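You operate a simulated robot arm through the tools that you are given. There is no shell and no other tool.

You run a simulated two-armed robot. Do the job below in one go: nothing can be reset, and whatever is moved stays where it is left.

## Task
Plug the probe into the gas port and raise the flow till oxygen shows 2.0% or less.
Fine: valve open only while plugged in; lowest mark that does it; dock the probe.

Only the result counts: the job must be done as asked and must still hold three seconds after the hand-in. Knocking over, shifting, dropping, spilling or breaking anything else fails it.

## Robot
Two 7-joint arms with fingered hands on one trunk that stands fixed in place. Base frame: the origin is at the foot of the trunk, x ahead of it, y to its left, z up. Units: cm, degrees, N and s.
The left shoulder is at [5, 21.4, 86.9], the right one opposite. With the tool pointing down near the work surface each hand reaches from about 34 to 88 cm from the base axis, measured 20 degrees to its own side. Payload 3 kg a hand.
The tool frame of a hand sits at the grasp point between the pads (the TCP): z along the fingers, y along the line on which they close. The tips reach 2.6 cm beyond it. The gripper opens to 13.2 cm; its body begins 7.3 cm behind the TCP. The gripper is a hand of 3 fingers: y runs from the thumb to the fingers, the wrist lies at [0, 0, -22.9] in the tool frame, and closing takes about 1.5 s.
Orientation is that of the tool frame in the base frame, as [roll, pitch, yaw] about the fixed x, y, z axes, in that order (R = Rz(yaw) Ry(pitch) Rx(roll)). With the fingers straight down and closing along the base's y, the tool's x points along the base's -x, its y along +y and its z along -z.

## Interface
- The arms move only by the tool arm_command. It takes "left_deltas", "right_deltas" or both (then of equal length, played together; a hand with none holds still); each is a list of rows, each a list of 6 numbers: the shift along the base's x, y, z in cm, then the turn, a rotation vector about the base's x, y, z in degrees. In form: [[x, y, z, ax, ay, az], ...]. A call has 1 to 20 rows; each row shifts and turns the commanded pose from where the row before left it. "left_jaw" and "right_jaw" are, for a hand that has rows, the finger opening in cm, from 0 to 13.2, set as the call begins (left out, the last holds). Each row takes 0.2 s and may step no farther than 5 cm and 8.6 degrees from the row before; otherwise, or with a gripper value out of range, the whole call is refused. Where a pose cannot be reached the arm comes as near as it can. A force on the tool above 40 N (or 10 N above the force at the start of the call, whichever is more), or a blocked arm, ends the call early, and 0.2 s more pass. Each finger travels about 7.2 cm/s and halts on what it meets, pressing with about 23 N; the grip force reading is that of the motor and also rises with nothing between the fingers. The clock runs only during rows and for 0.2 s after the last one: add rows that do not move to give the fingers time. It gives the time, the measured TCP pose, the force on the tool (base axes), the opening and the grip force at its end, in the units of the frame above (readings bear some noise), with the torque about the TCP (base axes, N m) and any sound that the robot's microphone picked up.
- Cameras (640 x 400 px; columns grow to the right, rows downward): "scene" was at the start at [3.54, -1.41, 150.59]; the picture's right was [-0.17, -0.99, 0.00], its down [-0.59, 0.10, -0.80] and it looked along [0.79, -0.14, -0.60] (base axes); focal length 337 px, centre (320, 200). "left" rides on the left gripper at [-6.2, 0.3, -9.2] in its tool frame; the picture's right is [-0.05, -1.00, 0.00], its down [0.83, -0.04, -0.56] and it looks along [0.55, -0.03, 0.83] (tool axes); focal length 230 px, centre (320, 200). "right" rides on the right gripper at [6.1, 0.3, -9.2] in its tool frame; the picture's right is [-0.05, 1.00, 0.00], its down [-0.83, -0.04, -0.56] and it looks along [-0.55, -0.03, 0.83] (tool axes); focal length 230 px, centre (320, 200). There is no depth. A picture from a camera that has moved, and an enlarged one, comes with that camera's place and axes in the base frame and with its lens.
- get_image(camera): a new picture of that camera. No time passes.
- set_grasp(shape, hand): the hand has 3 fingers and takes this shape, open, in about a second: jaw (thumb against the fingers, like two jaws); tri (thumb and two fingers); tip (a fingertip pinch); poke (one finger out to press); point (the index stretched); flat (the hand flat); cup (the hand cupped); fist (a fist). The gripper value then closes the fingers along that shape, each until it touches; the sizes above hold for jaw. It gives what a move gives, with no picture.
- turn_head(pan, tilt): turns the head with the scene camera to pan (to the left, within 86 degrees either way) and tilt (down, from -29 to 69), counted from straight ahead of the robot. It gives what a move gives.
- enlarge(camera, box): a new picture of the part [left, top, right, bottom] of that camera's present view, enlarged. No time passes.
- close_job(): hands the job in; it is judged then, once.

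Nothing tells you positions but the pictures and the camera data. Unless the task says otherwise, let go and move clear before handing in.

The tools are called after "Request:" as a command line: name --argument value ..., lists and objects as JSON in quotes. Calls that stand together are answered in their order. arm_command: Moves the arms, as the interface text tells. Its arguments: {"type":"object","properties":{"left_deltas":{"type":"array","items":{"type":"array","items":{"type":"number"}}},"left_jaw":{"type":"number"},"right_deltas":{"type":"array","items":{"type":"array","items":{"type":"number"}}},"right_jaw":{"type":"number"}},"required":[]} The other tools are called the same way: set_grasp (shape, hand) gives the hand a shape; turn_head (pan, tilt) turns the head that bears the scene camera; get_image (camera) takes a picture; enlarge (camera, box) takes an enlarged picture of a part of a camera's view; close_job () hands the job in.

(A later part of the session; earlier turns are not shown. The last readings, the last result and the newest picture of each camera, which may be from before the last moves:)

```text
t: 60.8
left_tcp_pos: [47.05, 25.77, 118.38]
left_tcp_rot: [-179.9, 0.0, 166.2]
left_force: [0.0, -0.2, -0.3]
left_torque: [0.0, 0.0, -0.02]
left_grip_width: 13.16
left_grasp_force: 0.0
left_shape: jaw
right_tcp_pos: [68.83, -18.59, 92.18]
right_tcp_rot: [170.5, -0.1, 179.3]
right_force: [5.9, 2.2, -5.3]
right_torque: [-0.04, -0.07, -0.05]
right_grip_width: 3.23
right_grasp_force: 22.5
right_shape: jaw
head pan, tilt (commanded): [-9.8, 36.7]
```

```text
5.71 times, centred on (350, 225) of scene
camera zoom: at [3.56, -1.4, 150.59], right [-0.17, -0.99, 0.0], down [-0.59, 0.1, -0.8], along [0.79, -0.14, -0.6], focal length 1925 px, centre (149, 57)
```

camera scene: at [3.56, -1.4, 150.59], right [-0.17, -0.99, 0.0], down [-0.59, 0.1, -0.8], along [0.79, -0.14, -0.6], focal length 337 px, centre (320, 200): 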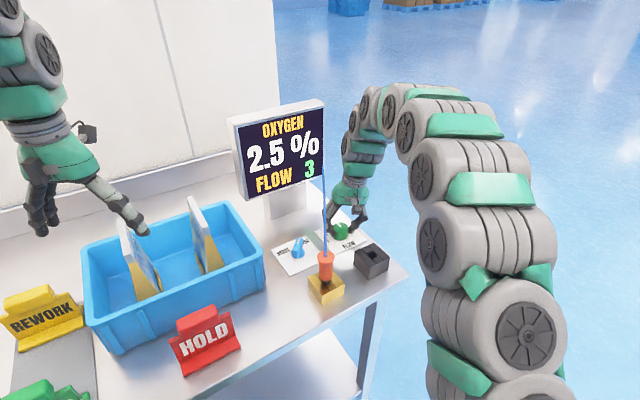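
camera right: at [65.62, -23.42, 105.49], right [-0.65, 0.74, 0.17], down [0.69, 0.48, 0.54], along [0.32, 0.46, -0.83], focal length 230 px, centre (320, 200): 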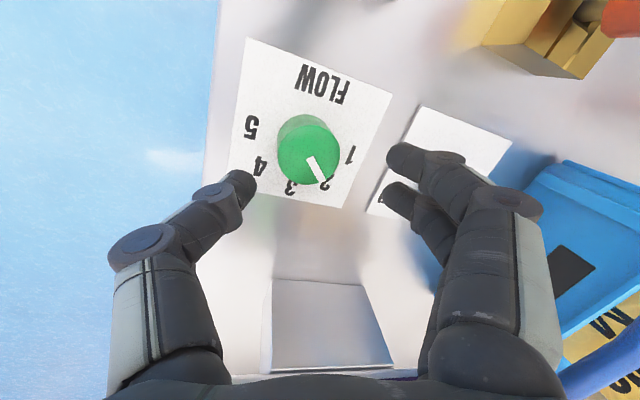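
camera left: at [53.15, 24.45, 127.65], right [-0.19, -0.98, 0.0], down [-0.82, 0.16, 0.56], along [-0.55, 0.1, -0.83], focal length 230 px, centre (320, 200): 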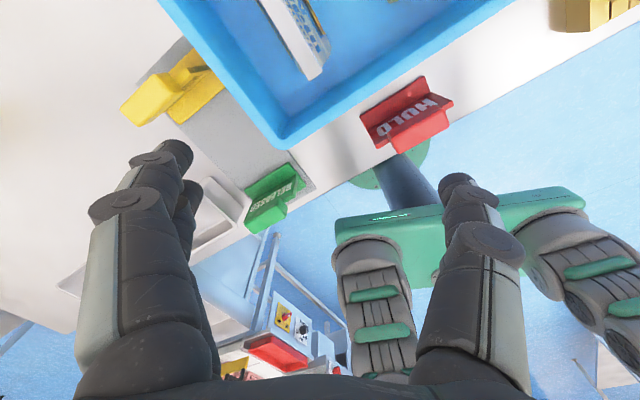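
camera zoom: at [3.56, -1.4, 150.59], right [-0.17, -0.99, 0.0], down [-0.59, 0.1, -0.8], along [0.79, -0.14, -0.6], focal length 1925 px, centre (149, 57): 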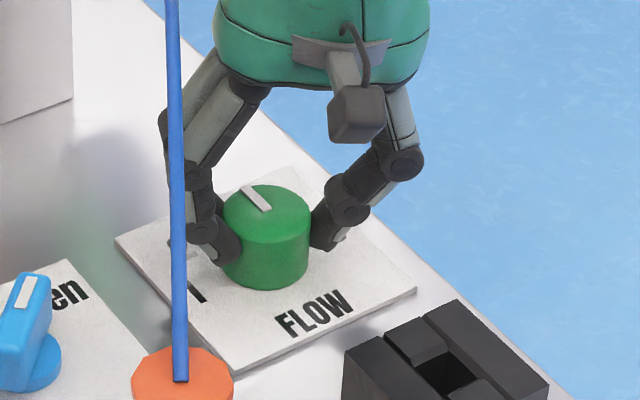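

The flow now shows 3 and oxygen reads 2.5 %. I'll hold still a few seconds to be sure the reading has settled before going higher.

Request:
arm_command --right_deltas '[[0, 0, 0, 0, 0, 0], [0, 0, 0, 0, 0, 0], [0, 0, 0, 0, 0, 0], [0, 0, 0, 0, 0, 0], [0, 0, 0, 0, 0, 0], [0, 0, 0, 0, 0, 0], [0, 0, 0, 0, 0, 0], [0, 0, 0, 0, 0, 0], [0, 0, 0, 0, 0, 0], [0, 0, 0, 0, 0, 0], [0, 0, 0, 0, 0, 0], [0, 0, 0, 0, 0, 0], [0, 0, 0, 0, 0, 0], [0, 0, 0, 0, 0, 0], [0, 0, 0, 0, 0, 0]]'

Request:
enlarge --camera "scene" --box '[220, 90, 348, 200]'

```text
t: 64.0
left_tcp_pos: [46.95, 25.8, 118.31]
left_tcp_rot: [-179.9, 0.1, 166.1]
left_force: [0.4, -0.7, 0.0]
left_torque: [0.0, -0.04, -0.03]
left_grip_width: 13.19
left_grasp_force: 0.0
left_shape: jaw
right_tcp_pos: [68.75, -18.67, 92.29]
right_tcp_rot: [170.5, -0.1, 179.2]
right_force: [10.5, 3.6, -3.2]
right_torque: [0.0, -0.21, -0.04]
right_grip_width: 3.21
right_grasp_force: 22.4
right_shape: jaw
head pan, tilt (commanded): [-9.8, 36.7]
```

```text
3.64 times, centred on (284, 145) of scene
camera zoom: at [3.56, -1.4, 150.59], right [-0.17, -0.99, 0.0], down [-0.59, 0.1, -0.8], along [0.79, -0.14, -0.6], focal length 1225 px, centre (451, 400)
```

zoom: 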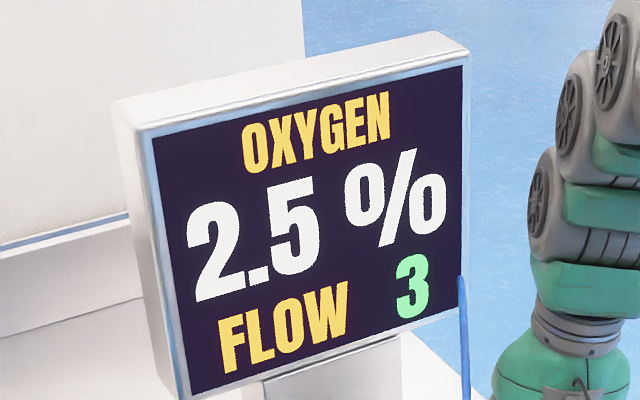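

It's steady at 2.5 % on mark 3, so mark 4 is needed. I'll open, rotate the hand back 45° around the knob, and grip again.

Request:
arm_command --right_deltas '[[0, 0, 0, 0, 0, 0], [0, 0, 0, 0, 0, 0], [0, 0, 0, 0, 0, 0], [0.06, 0, 0, 0, 0, 7.5], [0.06, 0, 0, 0, 0, 7.5], [0.06, 0.01, 0, 0, 0, 7.5], [0.06, 0.02, 0, 0, 0, 7.5], [0.05, 0.03, 0, 0, 0, 7.5], [0.05, 0.03, 0, 0, 0, 7.5], [0, 0, 0, 0, 0, 0]]' --right_jaw 6.6

Request:
enlarge --camera "right" --box '[210, 90, 430, 260]'

Request:
enlarge --camera "scene" --box '[220, 90, 348, 200]'

```text
t: 66.2
left_tcp_pos: [47.12, 25.76, 118.28]
left_tcp_rot: [-180.0, -0.1, 166.1]
left_force: [-0.2, -0.2, -0.2]
left_torque: [0.01, 0.0, -0.01]
left_grip_width: 13.2
left_grasp_force: 0.1
left_shape: jaw
right_tcp_pos: [69.23, -18.54, 92.14]
right_tcp_rot: [170.5, -0.1, -135.5]
right_force: [0.2, 0.7, -0.4]
right_torque: [0.0, -0.01, 0.03]
right_grip_width: 6.53
right_grasp_force: 0.1
right_shape: jaw
head pan, tilt (commanded): [-9.8, 36.7]
```

```text
2.35 times, centred on (320, 175) of right
camera zoom: at [65.66, -23.76, 101.32], right [-0.65, 0.74, 0.16], down [0.69, 0.49, 0.54], along [0.32, 0.46, -0.83], focal length 541 px, centre (320, 259)
```

zoom: 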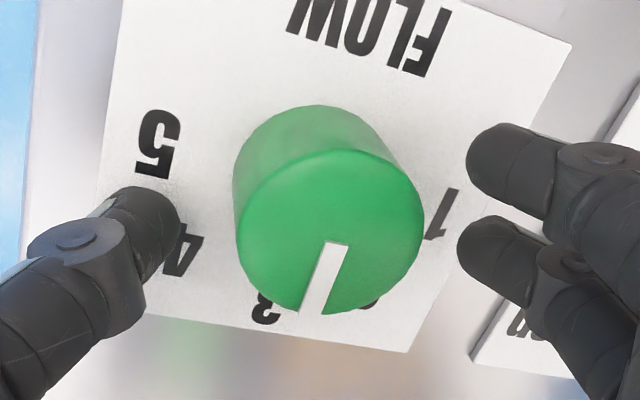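

```text
3.64 times, centred on (284, 145) of scene
camera zoom: at [3.54, -1.41, 150.59], right [-0.17, -0.99, 0.0], down [-0.59, 0.1, -0.8], along [0.79, -0.14, -0.6], focal length 1225 px, centre (451, 400)
```

zoom: 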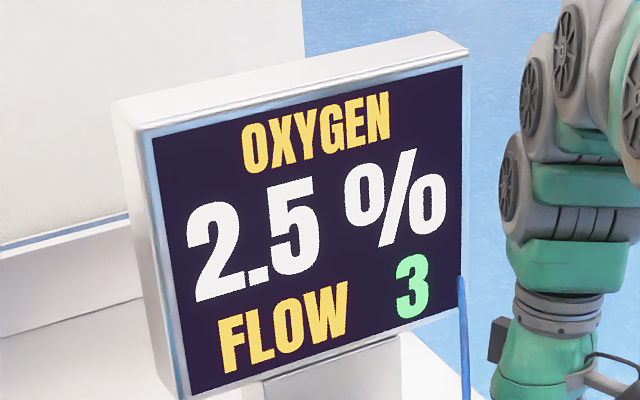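

The knob stays at 3. I'll grip again and rotate another 45° to mark 4.

Request:
arm_command --right_deltas '[[-0.08, 0.08, 0, 0, 0, 0], [0, 0, 0, 0, 0, 0], [0, 0, 0, 0, 0, 0], [0, 0, 0, 0, 0, 0], [0, 0, 0, 0, 0, 0], [0, 0, 0, 0, 0, 0]]' --right_jaw 2.2

Request:
arm_command --right_deltas '[[-0.05, -0.03, 0, 0, 0, -7.5], [-0.05, -0.03, 0, 0, 0, -7.5], [-0.06, -0.02, 0, 0, 0, -7.5], [-0.06, -0.01, 0, 0, 0, -7.5], [-0.06, 0, 0, 0, 0, -7.5], [-0.06, 0, 0, 0, 0, -7.5], [0, 0, 0, 0, 0, 0]]'

Request:
enlarge --camera "right" --box '[210, 90, 430, 260]'

Request:
enlarge --camera "scene" --box '[220, 90, 348, 200]'

```text
t: 67.6
left_tcp_pos: [47.13, 25.71, 118.24]
left_tcp_rot: [179.9, 0.1, 166.2]
left_force: [0.0, 0.6, 0.7]
left_torque: [-0.01, 0.0, 0.0]
left_grip_width: 13.19
left_grasp_force: 0.1
left_shape: jaw
right_tcp_pos: [69.24, -18.56, 92.14]
right_tcp_rot: [170.6, -0.1, -135.7]
right_force: [2.2, 0.1, -3.8]
right_torque: [-0.12, -0.1, -0.02]
right_grip_width: 3.29
right_grasp_force: 22.4
right_shape: jaw
head pan, tilt (commanded): [-9.8, 36.7]
```

```text
t: 69.2
left_tcp_pos: [47.07, 25.8, 118.42]
left_tcp_rot: [-180.0, 0.0, 166.2]
left_force: [0.1, -0.5, 0.0]
left_torque: [-0.01, -0.01, 0.0]
left_grip_width: 13.18
left_grasp_force: 0.1
left_shape: jaw
right_tcp_pos: [68.8, -18.68, 92.21]
right_tcp_rot: [170.5, -0.1, 179.3]
right_force: [9.1, 3.6, -3.6]
right_torque: [0.06, -0.18, -0.04]
right_grip_width: 3.26
right_grasp_force: 22.8
right_shape: jaw
head pan, tilt (commanded): [-9.8, 36.7]
```

```text
2.35 times, centred on (320, 175) of right
camera zoom: at [62.66, -19.77, 101.34], right [0.07, 0.98, 0.17], down [0.83, -0.15, 0.54], along [0.55, 0.1, -0.83], focal length 541 px, centre (320, 259)
```

zoom: 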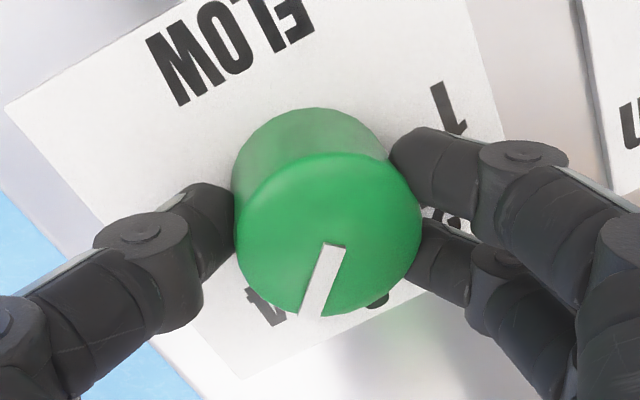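

```text
3.64 times, centred on (284, 145) of scene
camera zoom: at [3.56, -1.4, 150.59], right [-0.17, -0.99, 0.0], down [-0.59, 0.1, -0.8], along [0.79, -0.14, -0.6], focal length 1225 px, centre (451, 400)
```

zoom: 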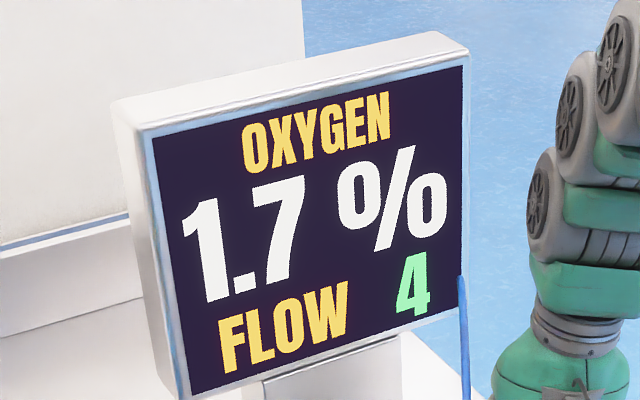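

Flow 4 gives 1.7 %, which is under 2.0 %, so 4 is the lowest mark that does it, and the pointer sits right on 4. Now I'll release the knob and back out the way I came, under the cable and to the right, then up.

Request:
arm_command --right_deltas '[[0, 0, 0, 0, 0, 0], [0, 0, 0, 0, 0, 0], [0, 0, 0, 0, 0, 0], [0, 0, 0, 0, 0, 0], [0, 0, 1.4, 0, 0, 0], [0, 0, 1.4, 0, 0, 0], [0, 0, 1.4, 0, 0, 0], [0.2, -1.2, 0, 0, 0, 0], [0.2, -1.2, 0, 0, 0, 0], [0.2, -1.2, 0, 0, 0, 0], [0.3, -1.2, 0, 0, 0, 0], [0.3, -1.3, 0, 0, 0, 0], [0, 0, 0, 0, 0, 0]]' --right_jaw 6.6

Request:
get_image --camera "right"

Request:
get_image --camera "scene"

Request:
enlarge --camera "scene" --box '[268, 210, 364, 300]'

```text
t: 72.0
left_tcp_pos: [47.14, 25.76, 118.39]
left_tcp_rot: [-179.9, -0.1, 166.1]
left_force: [0.3, 0.4, 0.0]
left_torque: [-0.02, 0.0, -0.01]
left_grip_width: 13.19
left_grasp_force: 0.1
left_shape: jaw
right_tcp_pos: [69.97, -24.65, 96.28]
right_tcp_rot: [170.5, -0.2, 179.2]
right_force: [0.5, -0.6, -0.1]
right_torque: [0.02, -0.01, 0.0]
right_grip_width: 6.51
right_grasp_force: 0.1
right_shape: jaw
head pan, tilt (commanded): [-9.8, 36.7]
```

```text
taken
camera right: at [63.76, -25.9, 105.5], right [0.06, 0.98, 0.17], down [0.83, -0.14, 0.54], along [0.55, 0.1, -0.83], focal length 230 px, centre (320, 200)
```

right: 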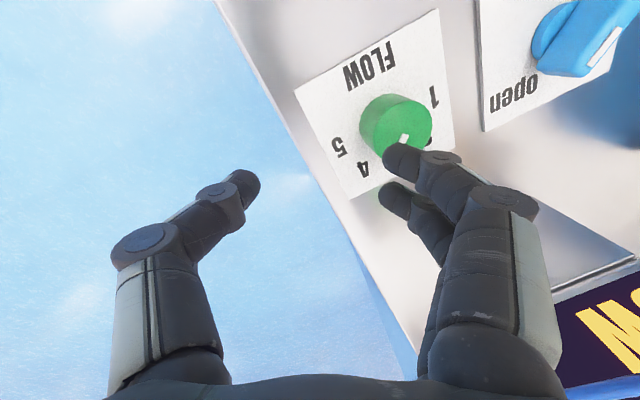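

```text
taken
camera scene: at [3.54, -1.41, 150.59], right [-0.17, -0.99, 0.0], down [-0.59, 0.1, -0.8], along [0.79, -0.14, -0.6], focal length 337 px, centre (320, 200)
```

scene: 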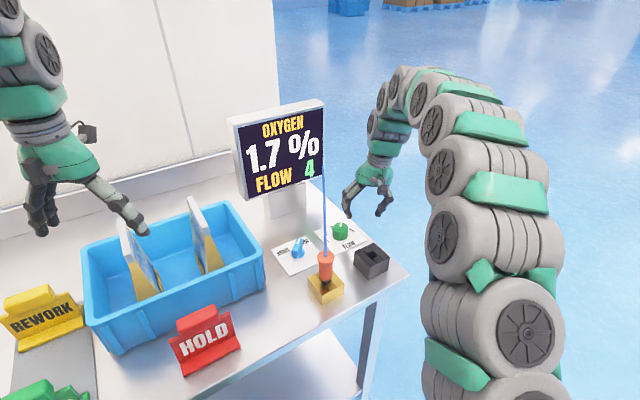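

```text
4.44 times, centred on (316, 255) of scene
camera zoom: at [3.54, -1.41, 150.59], right [-0.17, -0.99, 0.0], down [-0.59, 0.1, -0.8], along [0.79, -0.14, -0.6], focal length 1498 px, centre (338, -44)
```

zoom: 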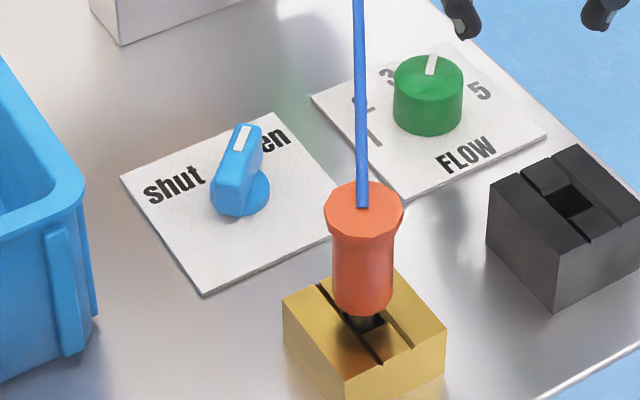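

The probe, valve and flow knob are all as they should be, reading 1.7 % at flow 4. Next I'll shut the valve before unplugging: straighten the hand, rise, and cross over the cable to above the valve at the same wrist angle I released it with.

Request:
arm_command --right_deltas '[[0, 0, 2, -4.75, 0, 0], [0, 0, 2, -4.75, 0, 0], [-0.9, 1.5, 3.6, 0, 0, 0], [-0.9, 1.5, 3.6, 0, 0, 0], [-0.9, 1.5, 3.6, 0, 0, 0], [-0.48, 2.25, 0, 0, 0, -6.8], [-0.48, 2.25, 0, 0, 0, -6.8], [-0.48, 2.25, 0, 0, 0, -6.8], [-0.48, 2.25, 0, 0, 0, -6.8], [-0.48, 2.25, 0, 0, 0, -6.8], [-0.46, 2.25, 0, 0, 0, -6.8], [0, 0, 0, 3.98, 4.49, 0], [0, 0, 0, 3.98, 4.49, 0], [0, 0, 0, 0, 0, 0]]'

Request:
get_image --camera "right"

Request:
get_image --camera "scene"

```text
t: 75.0
left_tcp_pos: [47.09, 25.6, 118.33]
left_tcp_rot: [-180.0, 0.1, 166.2]
left_force: [0.2, 0.2, -0.9]
left_torque: [0.03, -0.02, 0.01]
left_grip_width: 13.18
left_grasp_force: 0.0
left_shape: jaw
right_tcp_pos: [64.55, -6.8, 111.21]
right_tcp_rot: [180.0, -12.1, 138.6]
right_force: [-0.1, -0.1, 1.0]
right_torque: [-0.01, 0.01, 0.02]
right_grip_width: 6.57
right_grasp_force: 0.1
right_shape: jaw
head pan, tilt (commanded): [-9.8, 36.7]
```

```text
taken
camera right: at [61.59, -3.73, 121.49], right [0.7, 0.71, -0.01], down [0.67, -0.65, 0.37], along [0.26, -0.26, -0.93], focal length 230 px, centre (320, 200)
```

right: 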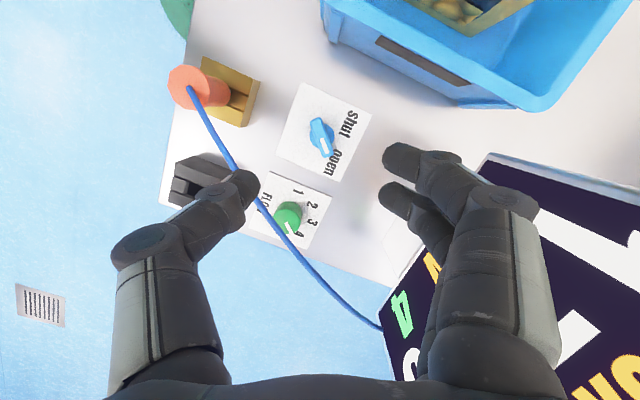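

```text
taken
camera scene: at [3.54, -1.41, 150.59], right [-0.17, -0.99, 0.0], down [-0.59, 0.1, -0.8], along [0.79, -0.14, -0.6], focal length 337 px, centre (320, 200)
```

scene: 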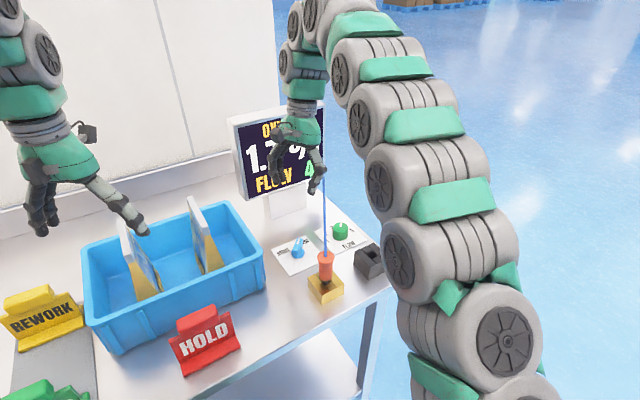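

The hand is tilted and lined up above the valve. I'll narrow the opening to keep the thumb clear of the cable and descend to just above the bar.

Request:
arm_command --right_deltas '[[-0.07, 0.09, 0, 0, 0, 0], [-0.07, 0.09, -2.1, 0, 0, 0], [0, 0, -2.1, 0, 0, 0], [0, 0, -2.1, 0, 0, 0], [0, 0, -2.1, 0, 0, 0], [0, 0, -2.1, 0, 0, 0], [0, 0, -2.1, 0, 0, 0], [0, 0, 0, 0, 0, 0]]' --right_jaw 4.5

Request:
get_image --camera "right"

Request:
enlarge --camera "scene" --box '[260, 160, 356, 280]'

```text
t: 76.8
left_tcp_pos: [47.18, 25.66, 118.38]
left_tcp_rot: [-180.0, -0.1, 166.0]
left_force: [0.1, 0.5, -0.4]
left_torque: [0.05, -0.01, 0.0]
left_grip_width: 13.16
left_grasp_force: 0.1
left_shape: jaw
right_tcp_pos: [64.37, -6.54, 98.65]
right_tcp_rot: [180.0, -12.1, 138.5]
right_force: [-0.1, -0.2, -0.9]
right_torque: [-0.01, -0.01, 0.02]
right_grip_width: 4.51
right_grasp_force: 0.2
right_shape: jaw
head pan, tilt (commanded): [-9.8, 36.7]
```

```text
taken
camera right: at [61.44, -3.59, 108.98], right [0.7, 0.71, -0.01], down [0.67, -0.65, 0.37], along [0.26, -0.27, -0.93], focal length 230 px, centre (320, 200)
```

right: 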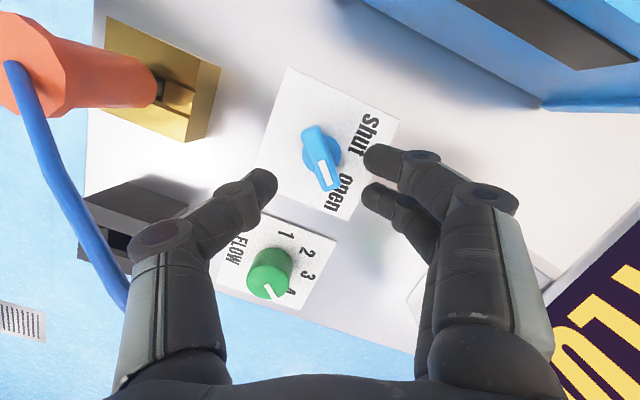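

```text
3.33 times, centred on (308, 220) of scene
camera zoom: at [3.54, -1.41, 150.59], right [-0.17, -0.99, 0.0], down [-0.59, 0.1, -0.8], along [0.79, -0.14, -0.6], focal length 1123 px, centre (360, 133)
```

zoom: 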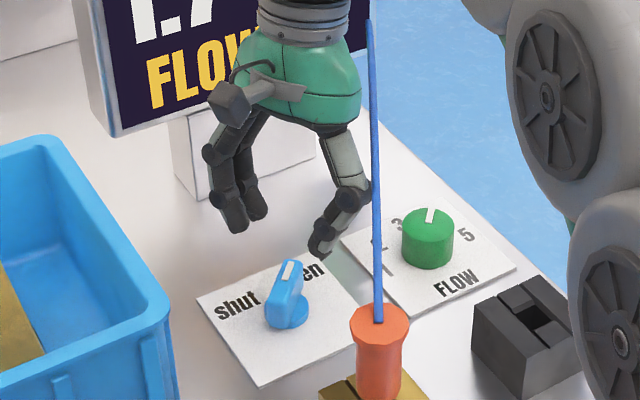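

The bar lies between thumb and fingers. I'll go down the rest and close on it.

Request:
arm_command --right_deltas '[[0.03, -0.06, -1.5, 0, 0, 0], [0, 0, -1.5, 0, 0, 0], [0, 0, -1.5, 0, 0, 0], [0, 0, -1.35, 0, 0, 0], [0, 0, 0, 0, 0, 0]]'

Request:
enlarge --camera "right" --box '[224, 100, 416, 260]'

Request:
enlarge --camera "scene" --box '[260, 190, 356, 280]'

```text
t: 78.0
left_tcp_pos: [47.17, 25.6, 118.29]
left_tcp_rot: [-180.0, 0.1, 166.1]
left_force: [0.3, -0.5, 0.1]
left_torque: [0.0, 0.03, -0.01]
left_grip_width: 13.19
left_grasp_force: 0.0
left_shape: jaw
right_tcp_pos: [64.37, -6.5, 92.8]
right_tcp_rot: [179.9, -12.1, 138.6]
right_force: [-0.4, 1.4, -0.3]
right_torque: [-0.02, 0.0, -0.01]
right_grip_width: 4.55
right_grasp_force: 0.0
right_shape: jaw
head pan, tilt (commanded): [-9.8, 36.7]
```

```text
2.50 times, centred on (320, 180) of right
camera zoom: at [61.5, -3.57, 103.16], right [0.7, 0.71, -0.01], down [0.67, -0.65, 0.37], along [0.26, -0.27, -0.93], focal length 575 px, centre (320, 250)
```

zoom: 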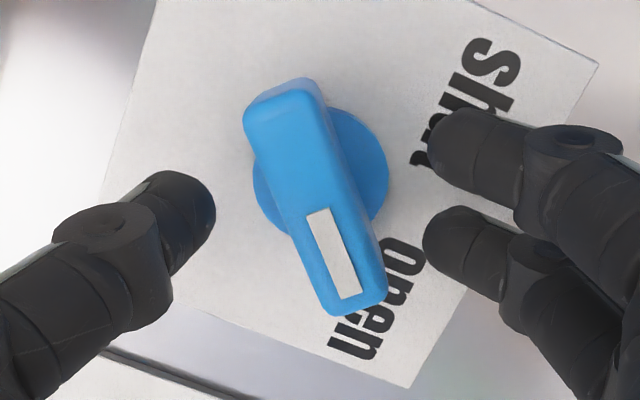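

```text
4.44 times, centred on (308, 235) of scene
camera zoom: at [3.54, -1.41, 150.59], right [-0.17, -0.99, 0.0], down [-0.59, 0.1, -0.8], along [0.79, -0.14, -0.6], focal length 1498 px, centre (373, 44)
```

zoom: 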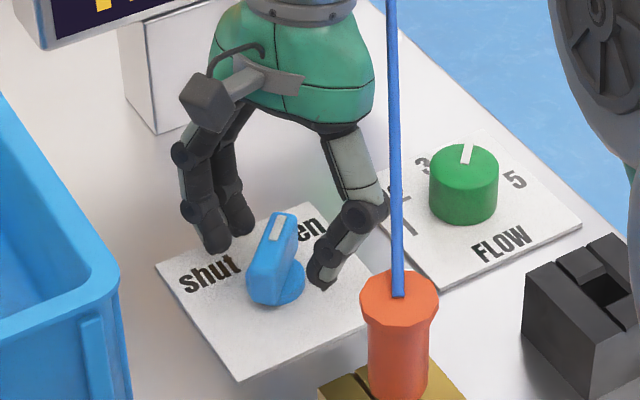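

Request:
arm_command --right_deltas '[[0, 0, 0, 0, 0, 0], [0, 0, 0, 0, 0, 0], [0, 0, 0, 0, 0, 0], [0, 0, 0, 0, 0, 0], [0, 0, 0, 0, 0, 0]]' --right_jaw 0.9

Request:
enlarge --camera "right" --box '[224, 100, 416, 260]'

Request:
enlarge --camera "scene" --box '[220, 90, 348, 200]'

```text
t: 79.2
left_tcp_pos: [47.17, 25.78, 118.43]
left_tcp_rot: [180.0, 0.0, 166.1]
left_force: [0.2, -0.5, 0.5]
left_torque: [0.0, -0.01, 0.0]
left_grip_width: 13.19
left_grasp_force: 0.1
left_shape: jaw
right_tcp_pos: [64.47, -6.49, 92.88]
right_tcp_rot: [-180.0, -11.9, 138.5]
right_force: [-0.2, 0.6, -4.6]
right_torque: [0.03, -0.06, 0.13]
right_grip_width: 1.15
right_grasp_force: 22.7
right_shape: jaw
head pan, tilt (commanded): [-9.8, 36.7]
```

```text
2.50 times, centred on (320, 180) of right
camera zoom: at [61.5, -3.58, 103.16], right [0.7, 0.71, -0.01], down [0.67, -0.65, 0.37], along [0.26, -0.27, -0.93], focal length 575 px, centre (320, 250)
```

zoom: 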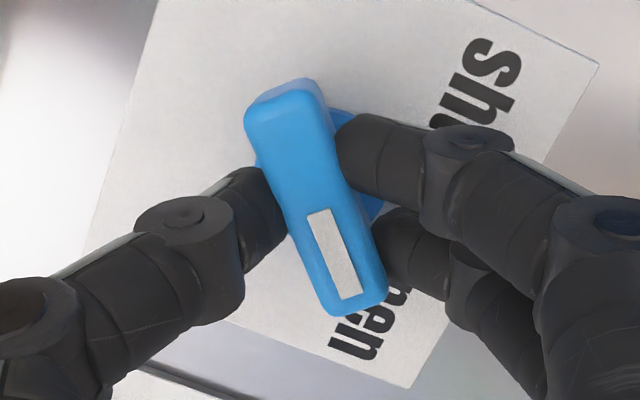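

```text
3.64 times, centred on (284, 145) of scene
camera zoom: at [3.55, -1.41, 150.59], right [-0.17, -0.99, 0.0], down [-0.59, 0.1, -0.8], along [0.79, -0.14, -0.6], focal length 1225 px, centre (451, 400)
```

zoom: 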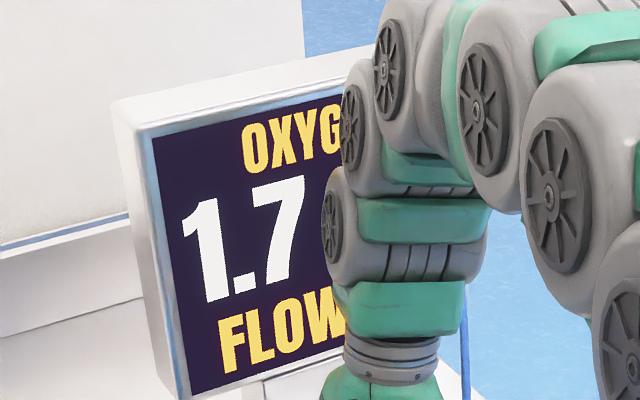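

The bar is clamped at the open position. I'll rotate counter-clockwise about the valve axis, first 45°.

Request:
arm_command --right_deltas '[[0.014, 0.058, 0, 0, 0, 7.5], [0.014, 0.058, 0, 0, 0, 7.5], [0.014, 0.058, 0, 0, 0, 7.5], [-0.01, 0.059, 0, 0, 0, 7.5], [-0.01, 0.059, 0, 0, 0, 7.5], [-0.01, 0.059, 0, 0, 0, 7.5]]'

Request:
enlarge --camera "right" --box '[224, 100, 416, 260]'

Request:
enlarge --camera "scene" --box '[260, 190, 356, 280]'

```text
t: 80.6
left_tcp_pos: [47.01, 25.66, 118.4]
left_tcp_rot: [-180.0, 0.0, 166.2]
left_force: [0.6, -0.2, 0.2]
left_torque: [-0.01, 0.01, -0.03]
left_grip_width: 13.21
left_grasp_force: 0.0
left_shape: jaw
right_tcp_pos: [64.42, -6.18, 92.85]
right_tcp_rot: [-180.0, -11.9, -176.5]
right_force: [13.8, 1.6, 11.1]
right_torque: [0.03, -0.19, 0.0]
right_grip_width: 1.15
right_grasp_force: 23.1
right_shape: jaw
head pan, tilt (commanded): [-9.8, 36.7]
```

```text
2.50 times, centred on (320, 180) of right
camera zoom: at [60.26, -6.17, 103.05], right [-0.01, 1.0, -0.01], down [0.93, 0.01, 0.37], along [0.37, -0.01, -0.93], focal length 575 px, centre (320, 250)
```

zoom: 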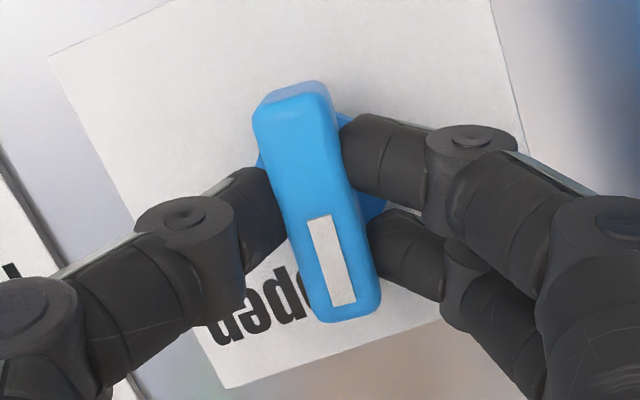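

```text
4.44 times, centred on (308, 235) of scene
camera zoom: at [3.55, -1.4, 150.59], right [-0.17, -0.99, 0.0], down [-0.59, 0.1, -0.8], along [0.79, -0.14, -0.6], focal length 1498 px, centre (373, 44)
```

zoom: 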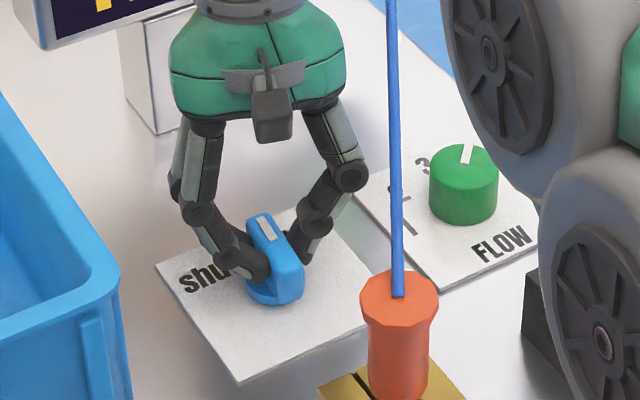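

The pointer is at about 18° with a few degrees of slip. I'll continue rotating towards shut.

Request:
arm_command --right_deltas '[[0.03, 0.05, 0, 0, 0, 8], [0.0, 0.05, 0, 0, 0, 8], [-0.02, 0.05, 0, 0, 0, 8], [-0.03, 0.04, 0, 0, 0, 8], [-0.04, 0.03, 0, 0, 0, 8]]'

Request:
enlarge --camera "right" --box '[224, 100, 416, 260]'

Request:
enlarge --camera "scene" --box '[260, 170, 356, 290]'

```text
t: 81.8
left_tcp_pos: [47.06, 25.77, 118.39]
left_tcp_rot: [-179.9, -0.1, 166.1]
left_force: [-0.3, -0.1, -0.8]
left_torque: [0.01, 0.0, -0.01]
left_grip_width: 13.21
left_grasp_force: 0.0
left_shape: jaw
right_tcp_pos: [64.31, -5.95, 92.83]
right_tcp_rot: [-179.9, -12.1, -136.2]
right_force: [10.4, 4.8, 5.9]
right_torque: [0.01, -0.2, -0.02]
right_grip_width: 1.2
right_grasp_force: 23.4
right_shape: jaw
head pan, tilt (commanded): [-9.8, 36.7]
```

```text
2.50 times, centred on (320, 180) of right
camera zoom: at [61.06, -8.58, 103.06], right [-0.65, 0.76, -0.01], down [0.7, 0.61, 0.37], along [0.29, 0.24, -0.93], focal length 575 px, centre (320, 250)
```

zoom: 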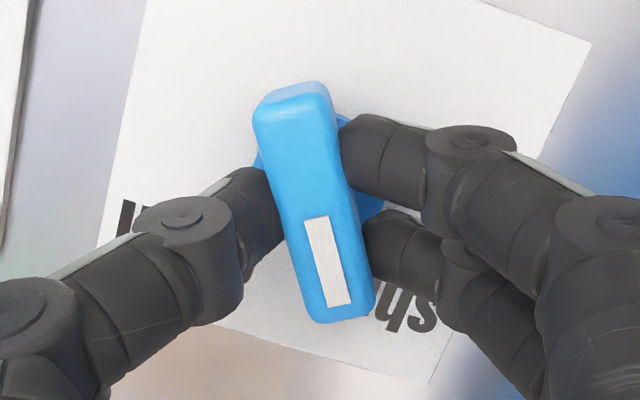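

```text
3.33 times, centred on (308, 230) of scene
camera zoom: at [3.55, -1.4, 150.59], right [-0.17, -0.99, 0.0], down [-0.59, 0.1, -0.8], along [0.79, -0.14, -0.6], focal length 1123 px, centre (360, 100)
```

zoom: 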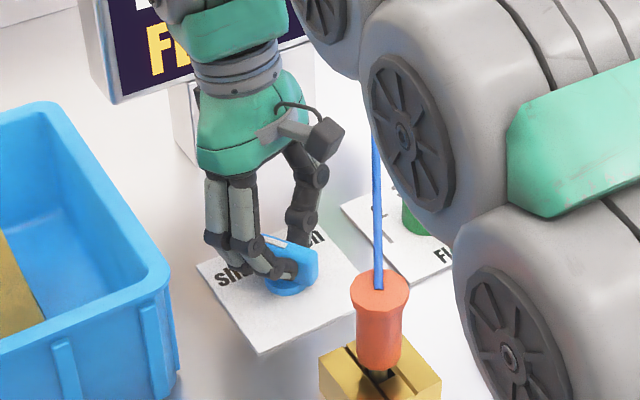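

The pointer is at about 56°, so 11° remain. The arm and cable still have room; I'll finish the turn slowly.

Request:
arm_command --right_deltas '[[-0.03, 0.02, 0, 0, 0, 6], [-0.03, 0.01, 0, 0, 0, 6], [0, 0, 0, 0, 0, 0]]'

Request:
enlarge --camera "right" --box '[224, 100, 416, 260]'

Request:
get_image --camera "scene"

```text
t: 82.6
left_tcp_pos: [47.15, 25.74, 118.33]
left_tcp_rot: [180.0, 0.1, 166.2]
left_force: [-0.9, -0.1, 0.0]
left_torque: [0.02, -0.02, -0.03]
left_grip_width: 13.2
left_grasp_force: 0.2
left_shape: jaw
right_tcp_pos: [64.3, -5.99, 92.76]
right_tcp_rot: [-179.9, -11.9, -124.4]
right_force: [10.4, 8.8, 10.8]
right_torque: [0.07, -0.17, 0.02]
right_grip_width: 1.19
right_grasp_force: 23.0
right_shape: jaw
head pan, tilt (commanded): [-9.8, 36.7]
```

```text
2.50 times, centred on (320, 180) of right
camera zoom: at [61.6, -9.16, 103.03], right [-0.8, 0.61, -0.01], down [0.56, 0.74, 0.37], along [0.23, 0.29, -0.93], focal length 575 px, centre (320, 250)
```

zoom: 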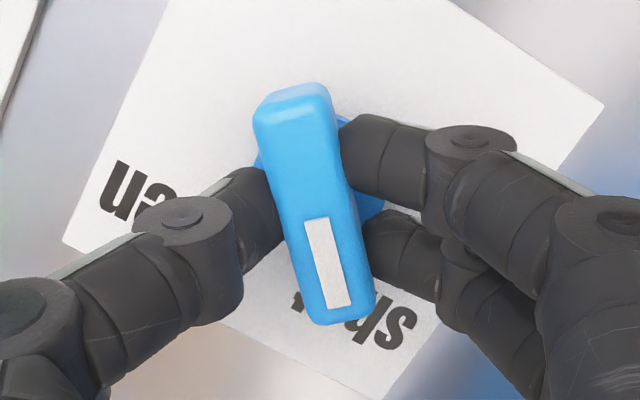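

```text
taken
camera scene: at [3.55, -1.39, 150.59], right [-0.17, -0.99, 0.0], down [-0.59, 0.1, -0.8], along [0.79, -0.14, -0.6], focal length 337 px, centre (320, 200)
```

scene: 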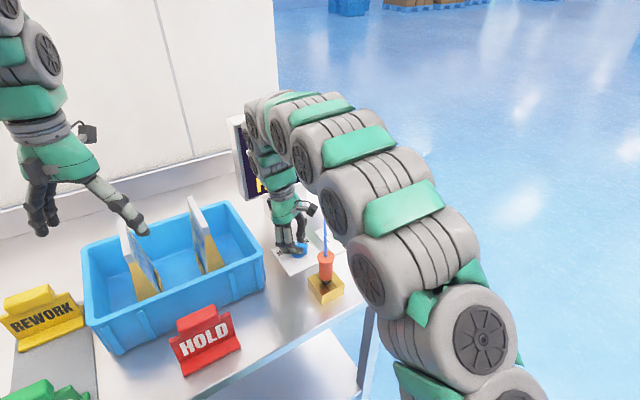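

The pointer is at about 65.5°, essentially at shut (67.5°). I'll add 2°, then release the bar and lift clear.

Request:
arm_command --right_deltas '[[0, 0, 0, 0, 0, 2.5], [0, 0, 0, 0, 0, 0]]'

Request:
arm_command --right_deltas '[[0, 0, 0, 0, 0, 0], [0, 0, 0, 0, 0, 0], [0, 0, 0, 0, 0, 0], [0, 0, 0, 0, 0, 0]]' --right_jaw 4.8

Request:
enlarge --camera "right" --box '[224, 100, 416, 260]'

Request:
enlarge --camera "scene" --box '[220, 90, 348, 200]'

```text
t: 83.2
left_tcp_pos: [47.15, 25.83, 118.34]
left_tcp_rot: [180.0, 0.1, 166.1]
left_force: [0.1, 0.0, 0.6]
left_torque: [-0.01, -0.02, 0.02]
left_grip_width: 13.2
left_grasp_force: 0.1
left_shape: jaw
right_tcp_pos: [64.28, -5.94, 92.74]
right_tcp_rot: [179.8, -12.1, -121.8]
right_force: [8.3, 10.2, 13.2]
right_torque: [0.11, -0.11, -0.06]
right_grip_width: 1.21
right_grasp_force: 23.3
right_shape: jaw
head pan, tilt (commanded): [-9.8, 36.7]
```

```text
t: 84.2
left_tcp_pos: [47.11, 25.56, 118.35]
left_tcp_rot: [180.0, -0.2, 166.1]
left_force: [0.3, -1.1, 0.6]
left_torque: [-0.01, -0.01, 0.05]
left_grip_width: 13.18
left_grasp_force: 0.1
left_shape: jaw
right_tcp_pos: [64.19, -5.98, 92.7]
right_tcp_rot: [179.9, -12.0, -122.0]
right_force: [0.0, 0.0, 0.3]
right_torque: [0.04, -0.02, 0.02]
right_grip_width: 4.73
right_grasp_force: 0.0
right_shape: jaw
head pan, tilt (commanded): [-9.8, 36.7]
```

```text
2.50 times, centred on (320, 180) of right
camera zoom: at [61.75, -9.32, 102.99], right [-0.82, 0.57, -0.01], down [0.53, 0.76, 0.37], along [0.22, 0.3, -0.93], focal length 575 px, centre (320, 250)
```

zoom: 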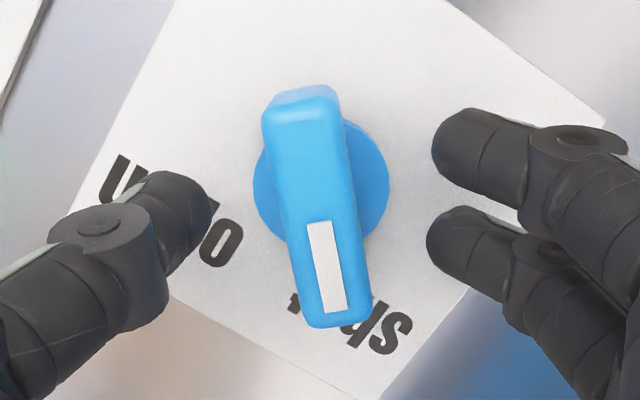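

```text
3.64 times, centred on (284, 145) of scene
camera zoom: at [3.54, -1.41, 150.59], right [-0.17, -0.99, 0.0], down [-0.59, 0.1, -0.8], along [0.79, -0.14, -0.6], focal length 1225 px, centre (451, 400)
```

zoom: 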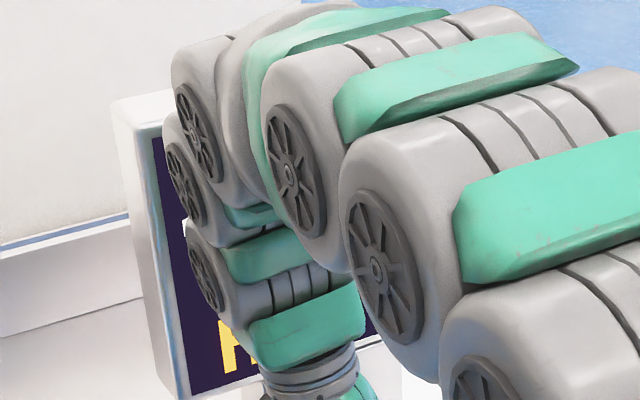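

The valve is shut with the pointer on the mark. I'll lift straight up, straighten the hand, and move back over towards the probe.

Request:
arm_command --right_deltas '[[0, 0, 2.5, 0, 0, 0], [0, 0, 3, 0, 0, 0], [0, 0, 3.5, 0, 0, 0], [0, 0, 3.5, 0, 0, 0], [0, 0, 3.5, 5.1, -3.18, 0], [0, 0, 3.5, 5.1, -3.18, 0], [-1.5, -0.6, 0, 0, 0, -7.1], [-2, -0.8, 0, 0, 0, -7.1], [-2, -0.8, 0, 0, 0, -7.1], [-2, -0.8, 0, 0, 0, -7.1], [-2, -0.8, 0, 0, 0, -7.1], [-2, -0.9, 0, 0, 0, 0], [0, 0, 0, 0, 0, 0]]'

Request:
get_image --camera "right"

Request:
get_image --camera "scene"

```text
t: 87.0
left_tcp_pos: [47.18, 25.64, 118.41]
left_tcp_rot: [180.0, 0.0, 166.1]
left_force: [-1.1, 0.7, 0.2]
left_torque: [0.02, -0.02, -0.01]
left_grip_width: 13.18
left_grasp_force: 0.0
left_shape: jaw
right_tcp_pos: [52.62, -10.59, 112.28]
right_tcp_rot: [179.9, -0.1, -157.5]
right_force: [-1.3, 0.0, -0.1]
right_torque: [-0.01, 0.0, 0.01]
right_grip_width: 4.74
right_grasp_force: 0.0
right_shape: jaw
head pan, tilt (commanded): [-9.8, 36.7]
```

```text
taken
camera right: at [46.75, -12.65, 121.48], right [-0.33, 0.94, 0.0], down [0.78, 0.28, 0.55], along [0.52, 0.19, -0.83], focal length 230 px, centre (320, 200)
```

right: 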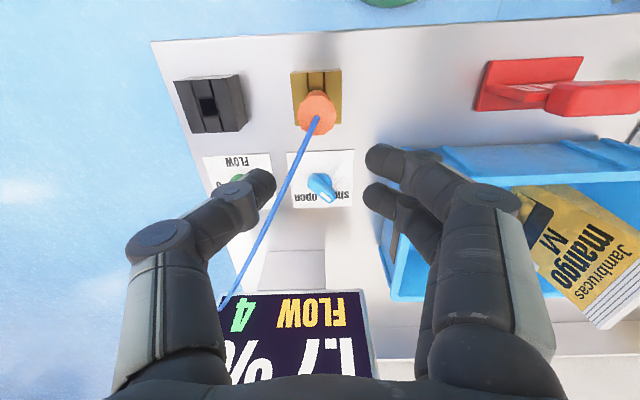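

```text
taken
camera scene: at [3.54, -1.41, 150.59], right [-0.17, -0.99, 0.0], down [-0.59, 0.1, -0.8], along [0.79, -0.14, -0.6], focal length 337 px, centre (320, 200)
```

scene: 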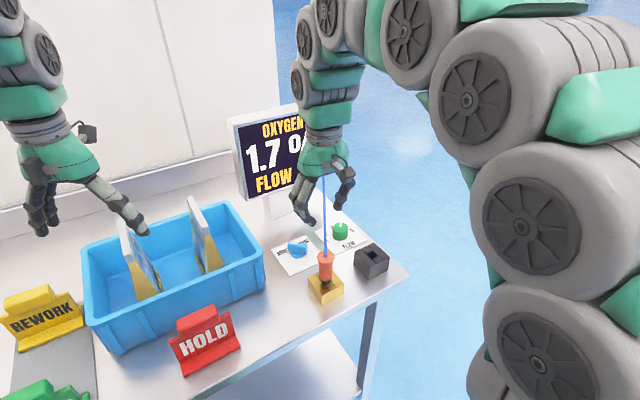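

The display keeps 1.7 % at flow 4 with the valve shut. I'll compare the valve with its original position and measure the probe before grasping it.

Request:
enlarge --camera "scene" --box '[268, 225, 332, 270]'

Request:
enlarge --camera "scene" --box '[296, 230, 360, 300]'

Request:
enlarge --camera "right" --box '[272, 60, 362, 140]'

```text
8.89 times, centred on (300, 248) of scene
camera zoom: at [3.54, -1.41, 150.59], right [-0.17, -0.99, 0.0], down [-0.59, 0.1, -0.8], along [0.79, -0.14, -0.6], focal length 2995 px, centre (498, -222)
```

zoom: 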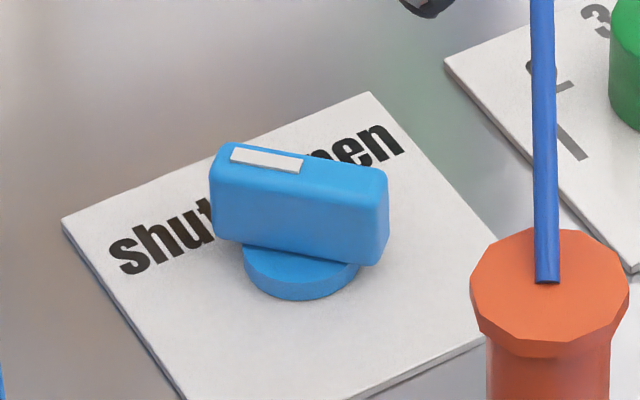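

```text
5.71 times, centred on (328, 265) of scene
camera zoom: at [3.54, -1.41, 150.59], right [-0.17, -0.99, 0.0], down [-0.59, 0.1, -0.8], along [0.79, -0.14, -0.6], focal length 1925 px, centre (274, -171)
```

zoom: 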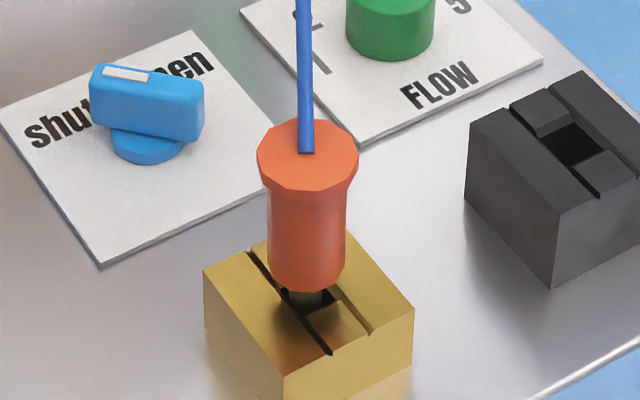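

```text
5.00 times, centred on (317, 100) of right
camera zoom: at [46.75, -12.65, 121.48], right [-0.33, 0.94, 0.0], down [0.78, 0.28, 0.55], along [0.52, 0.19, -0.83], focal length 1150 px, centre (335, 700)
```

zoom: 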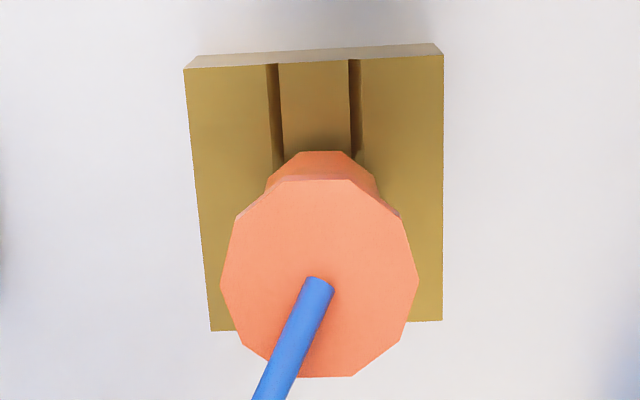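

The valve matches its original shut position exactly and the probe hasn't moved; its axis is at about (51.92, -11.12). I'll open the hand and lower it around the probe.

Request:
arm_command --right_deltas '[[-0.35, -0.27, 0, 0, 0, 0], [-0.35, -0.26, 0, 0, 0, 0], [0, 0, -2.5, 0, 0, 0], [0, 0, -2.5, 0, 0, 0], [0, 0, -2.5, 0, 0, 0], [0, 0, -2.5, 0, 0, 0], [0, 0, -1.3, 0, 0, 0], [0, 0, 0, 0, 0, 0]]' --right_jaw 7.5

Request:
get_image --camera "right"

Request:
enlarge --camera "scene" --box '[276, 200, 372, 300]'

```text
t: 88.8
left_tcp_pos: [47.16, 25.64, 118.42]
left_tcp_rot: [-180.0, 0.0, 166.1]
left_force: [0.6, -0.1, -1.1]
left_torque: [0.02, 0.0, 0.0]
left_grip_width: 13.19
left_grasp_force: 0.0
left_shape: jaw
right_tcp_pos: [51.92, -11.14, 100.93]
right_tcp_rot: [180.0, 0.0, -157.5]
right_force: [0.3, -0.1, 0.4]
right_torque: [0.03, -0.05, 0.0]
right_grip_width: 7.42
right_grasp_force: 0.1
right_shape: jaw
head pan, tilt (commanded): [-9.8, 36.7]
```

```text
taken
camera right: at [46.09, -13.21, 110.17], right [-0.33, 0.94, 0.0], down [0.78, 0.28, 0.55], along [0.52, 0.19, -0.83], focal length 230 px, centre (320, 200)
```

right: 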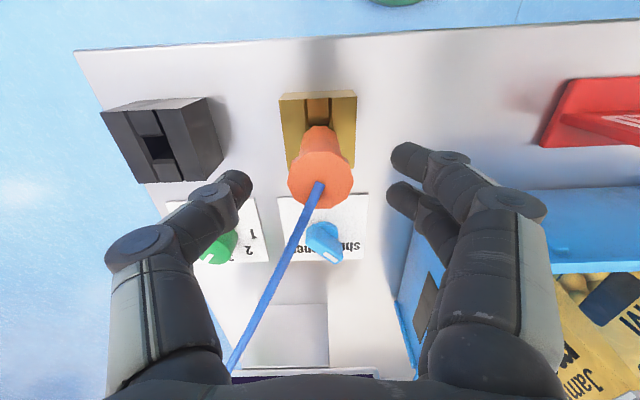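

```text
4.00 times, centred on (324, 250) of scene
camera zoom: at [3.54, -1.41, 150.59], right [-0.17, -0.99, 0.0], down [-0.59, 0.1, -0.8], along [0.79, -0.14, -0.6], focal length 1348 px, centre (304, 0)
```

zoom: 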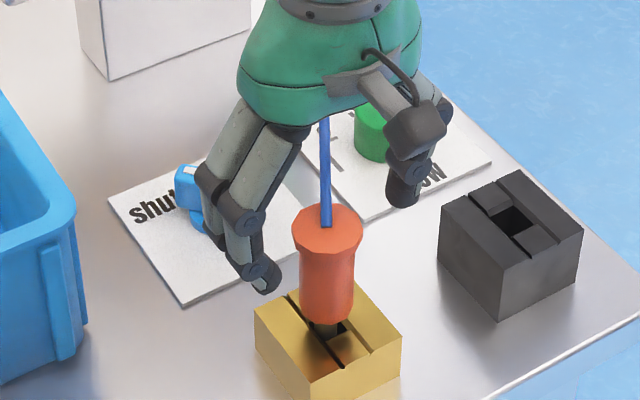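

Request:
arm_command --right_deltas '[[0, 0, -1.3, 0, 0, 0], [0, 0, -1.3, 0, 0, 0], [0, 0, -1.3, 0, 0, 0], [0, 0, 0, 0, 0, 0]]'

Request:
arm_command --right_deltas '[[0, 0, 0, 0, 0, 0], [0, 0, 0, 0, 0, 0], [0, 0, 0, 0, 0, 0], [0, 0, 0, 0, 0, 0]]' --right_jaw 4

Request:
enlarge --camera "right" --box '[220, 100, 420, 260]'

Request:
enlarge --camera "scene" --box '[296, 230, 360, 300]'

```text
t: 89.8
left_tcp_pos: [47.16, 25.71, 118.42]
left_tcp_rot: [179.9, 0.0, 166.1]
left_force: [-0.1, 0.7, 0.1]
left_torque: [0.0, -0.02, -0.03]
left_grip_width: 13.2
left_grasp_force: 0.1
left_shape: jaw
right_tcp_pos: [52.01, -11.22, 96.98]
right_tcp_rot: [-179.9, 0.1, -157.5]
right_force: [0.7, 0.5, -0.5]
right_torque: [0.02, 0.02, 0.02]
right_grip_width: 7.43
right_grasp_force: 0.1
right_shape: jaw
head pan, tilt (commanded): [-9.8, 36.7]
```

```text
t: 90.8
left_tcp_pos: [47.15, 25.71, 118.27]
left_tcp_rot: [180.0, 0.0, 166.0]
left_force: [-0.1, 0.1, -0.7]
left_torque: [0.04, -0.01, 0.01]
left_grip_width: 13.19
left_grasp_force: 0.2
left_shape: jaw
right_tcp_pos: [51.99, -11.22, 97.0]
right_tcp_rot: [180.0, -0.1, -157.6]
right_force: [0.5, -0.3, 0.3]
right_torque: [0.01, 0.03, -0.04]
right_grip_width: 4.07
right_grasp_force: 0.1
right_shape: jaw
head pan, tilt (commanded): [-9.8, 36.7]
```

```text
2.50 times, centred on (320, 180) of right
camera zoom: at [46.1, -13.27, 106.26], right [-0.33, 0.94, 0.0], down [0.78, 0.28, 0.56], along [0.52, 0.19, -0.83], focal length 575 px, centre (320, 250)
```

zoom: 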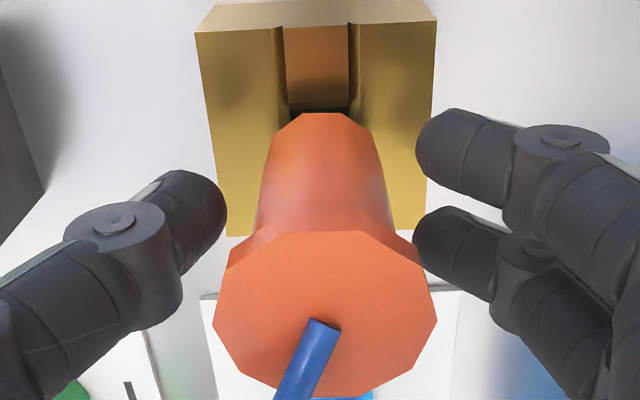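

```text
5.71 times, centred on (328, 265) of scene
camera zoom: at [3.54, -1.41, 150.59], right [-0.17, -0.99, 0.0], down [-0.59, 0.1, -0.8], along [0.79, -0.14, -0.6], focal length 1925 px, centre (274, -171)
```

zoom: 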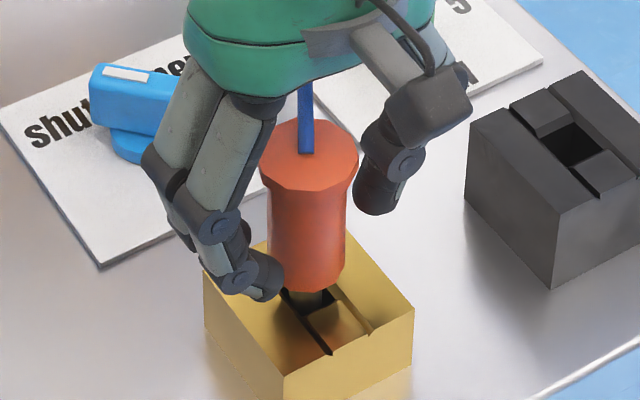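

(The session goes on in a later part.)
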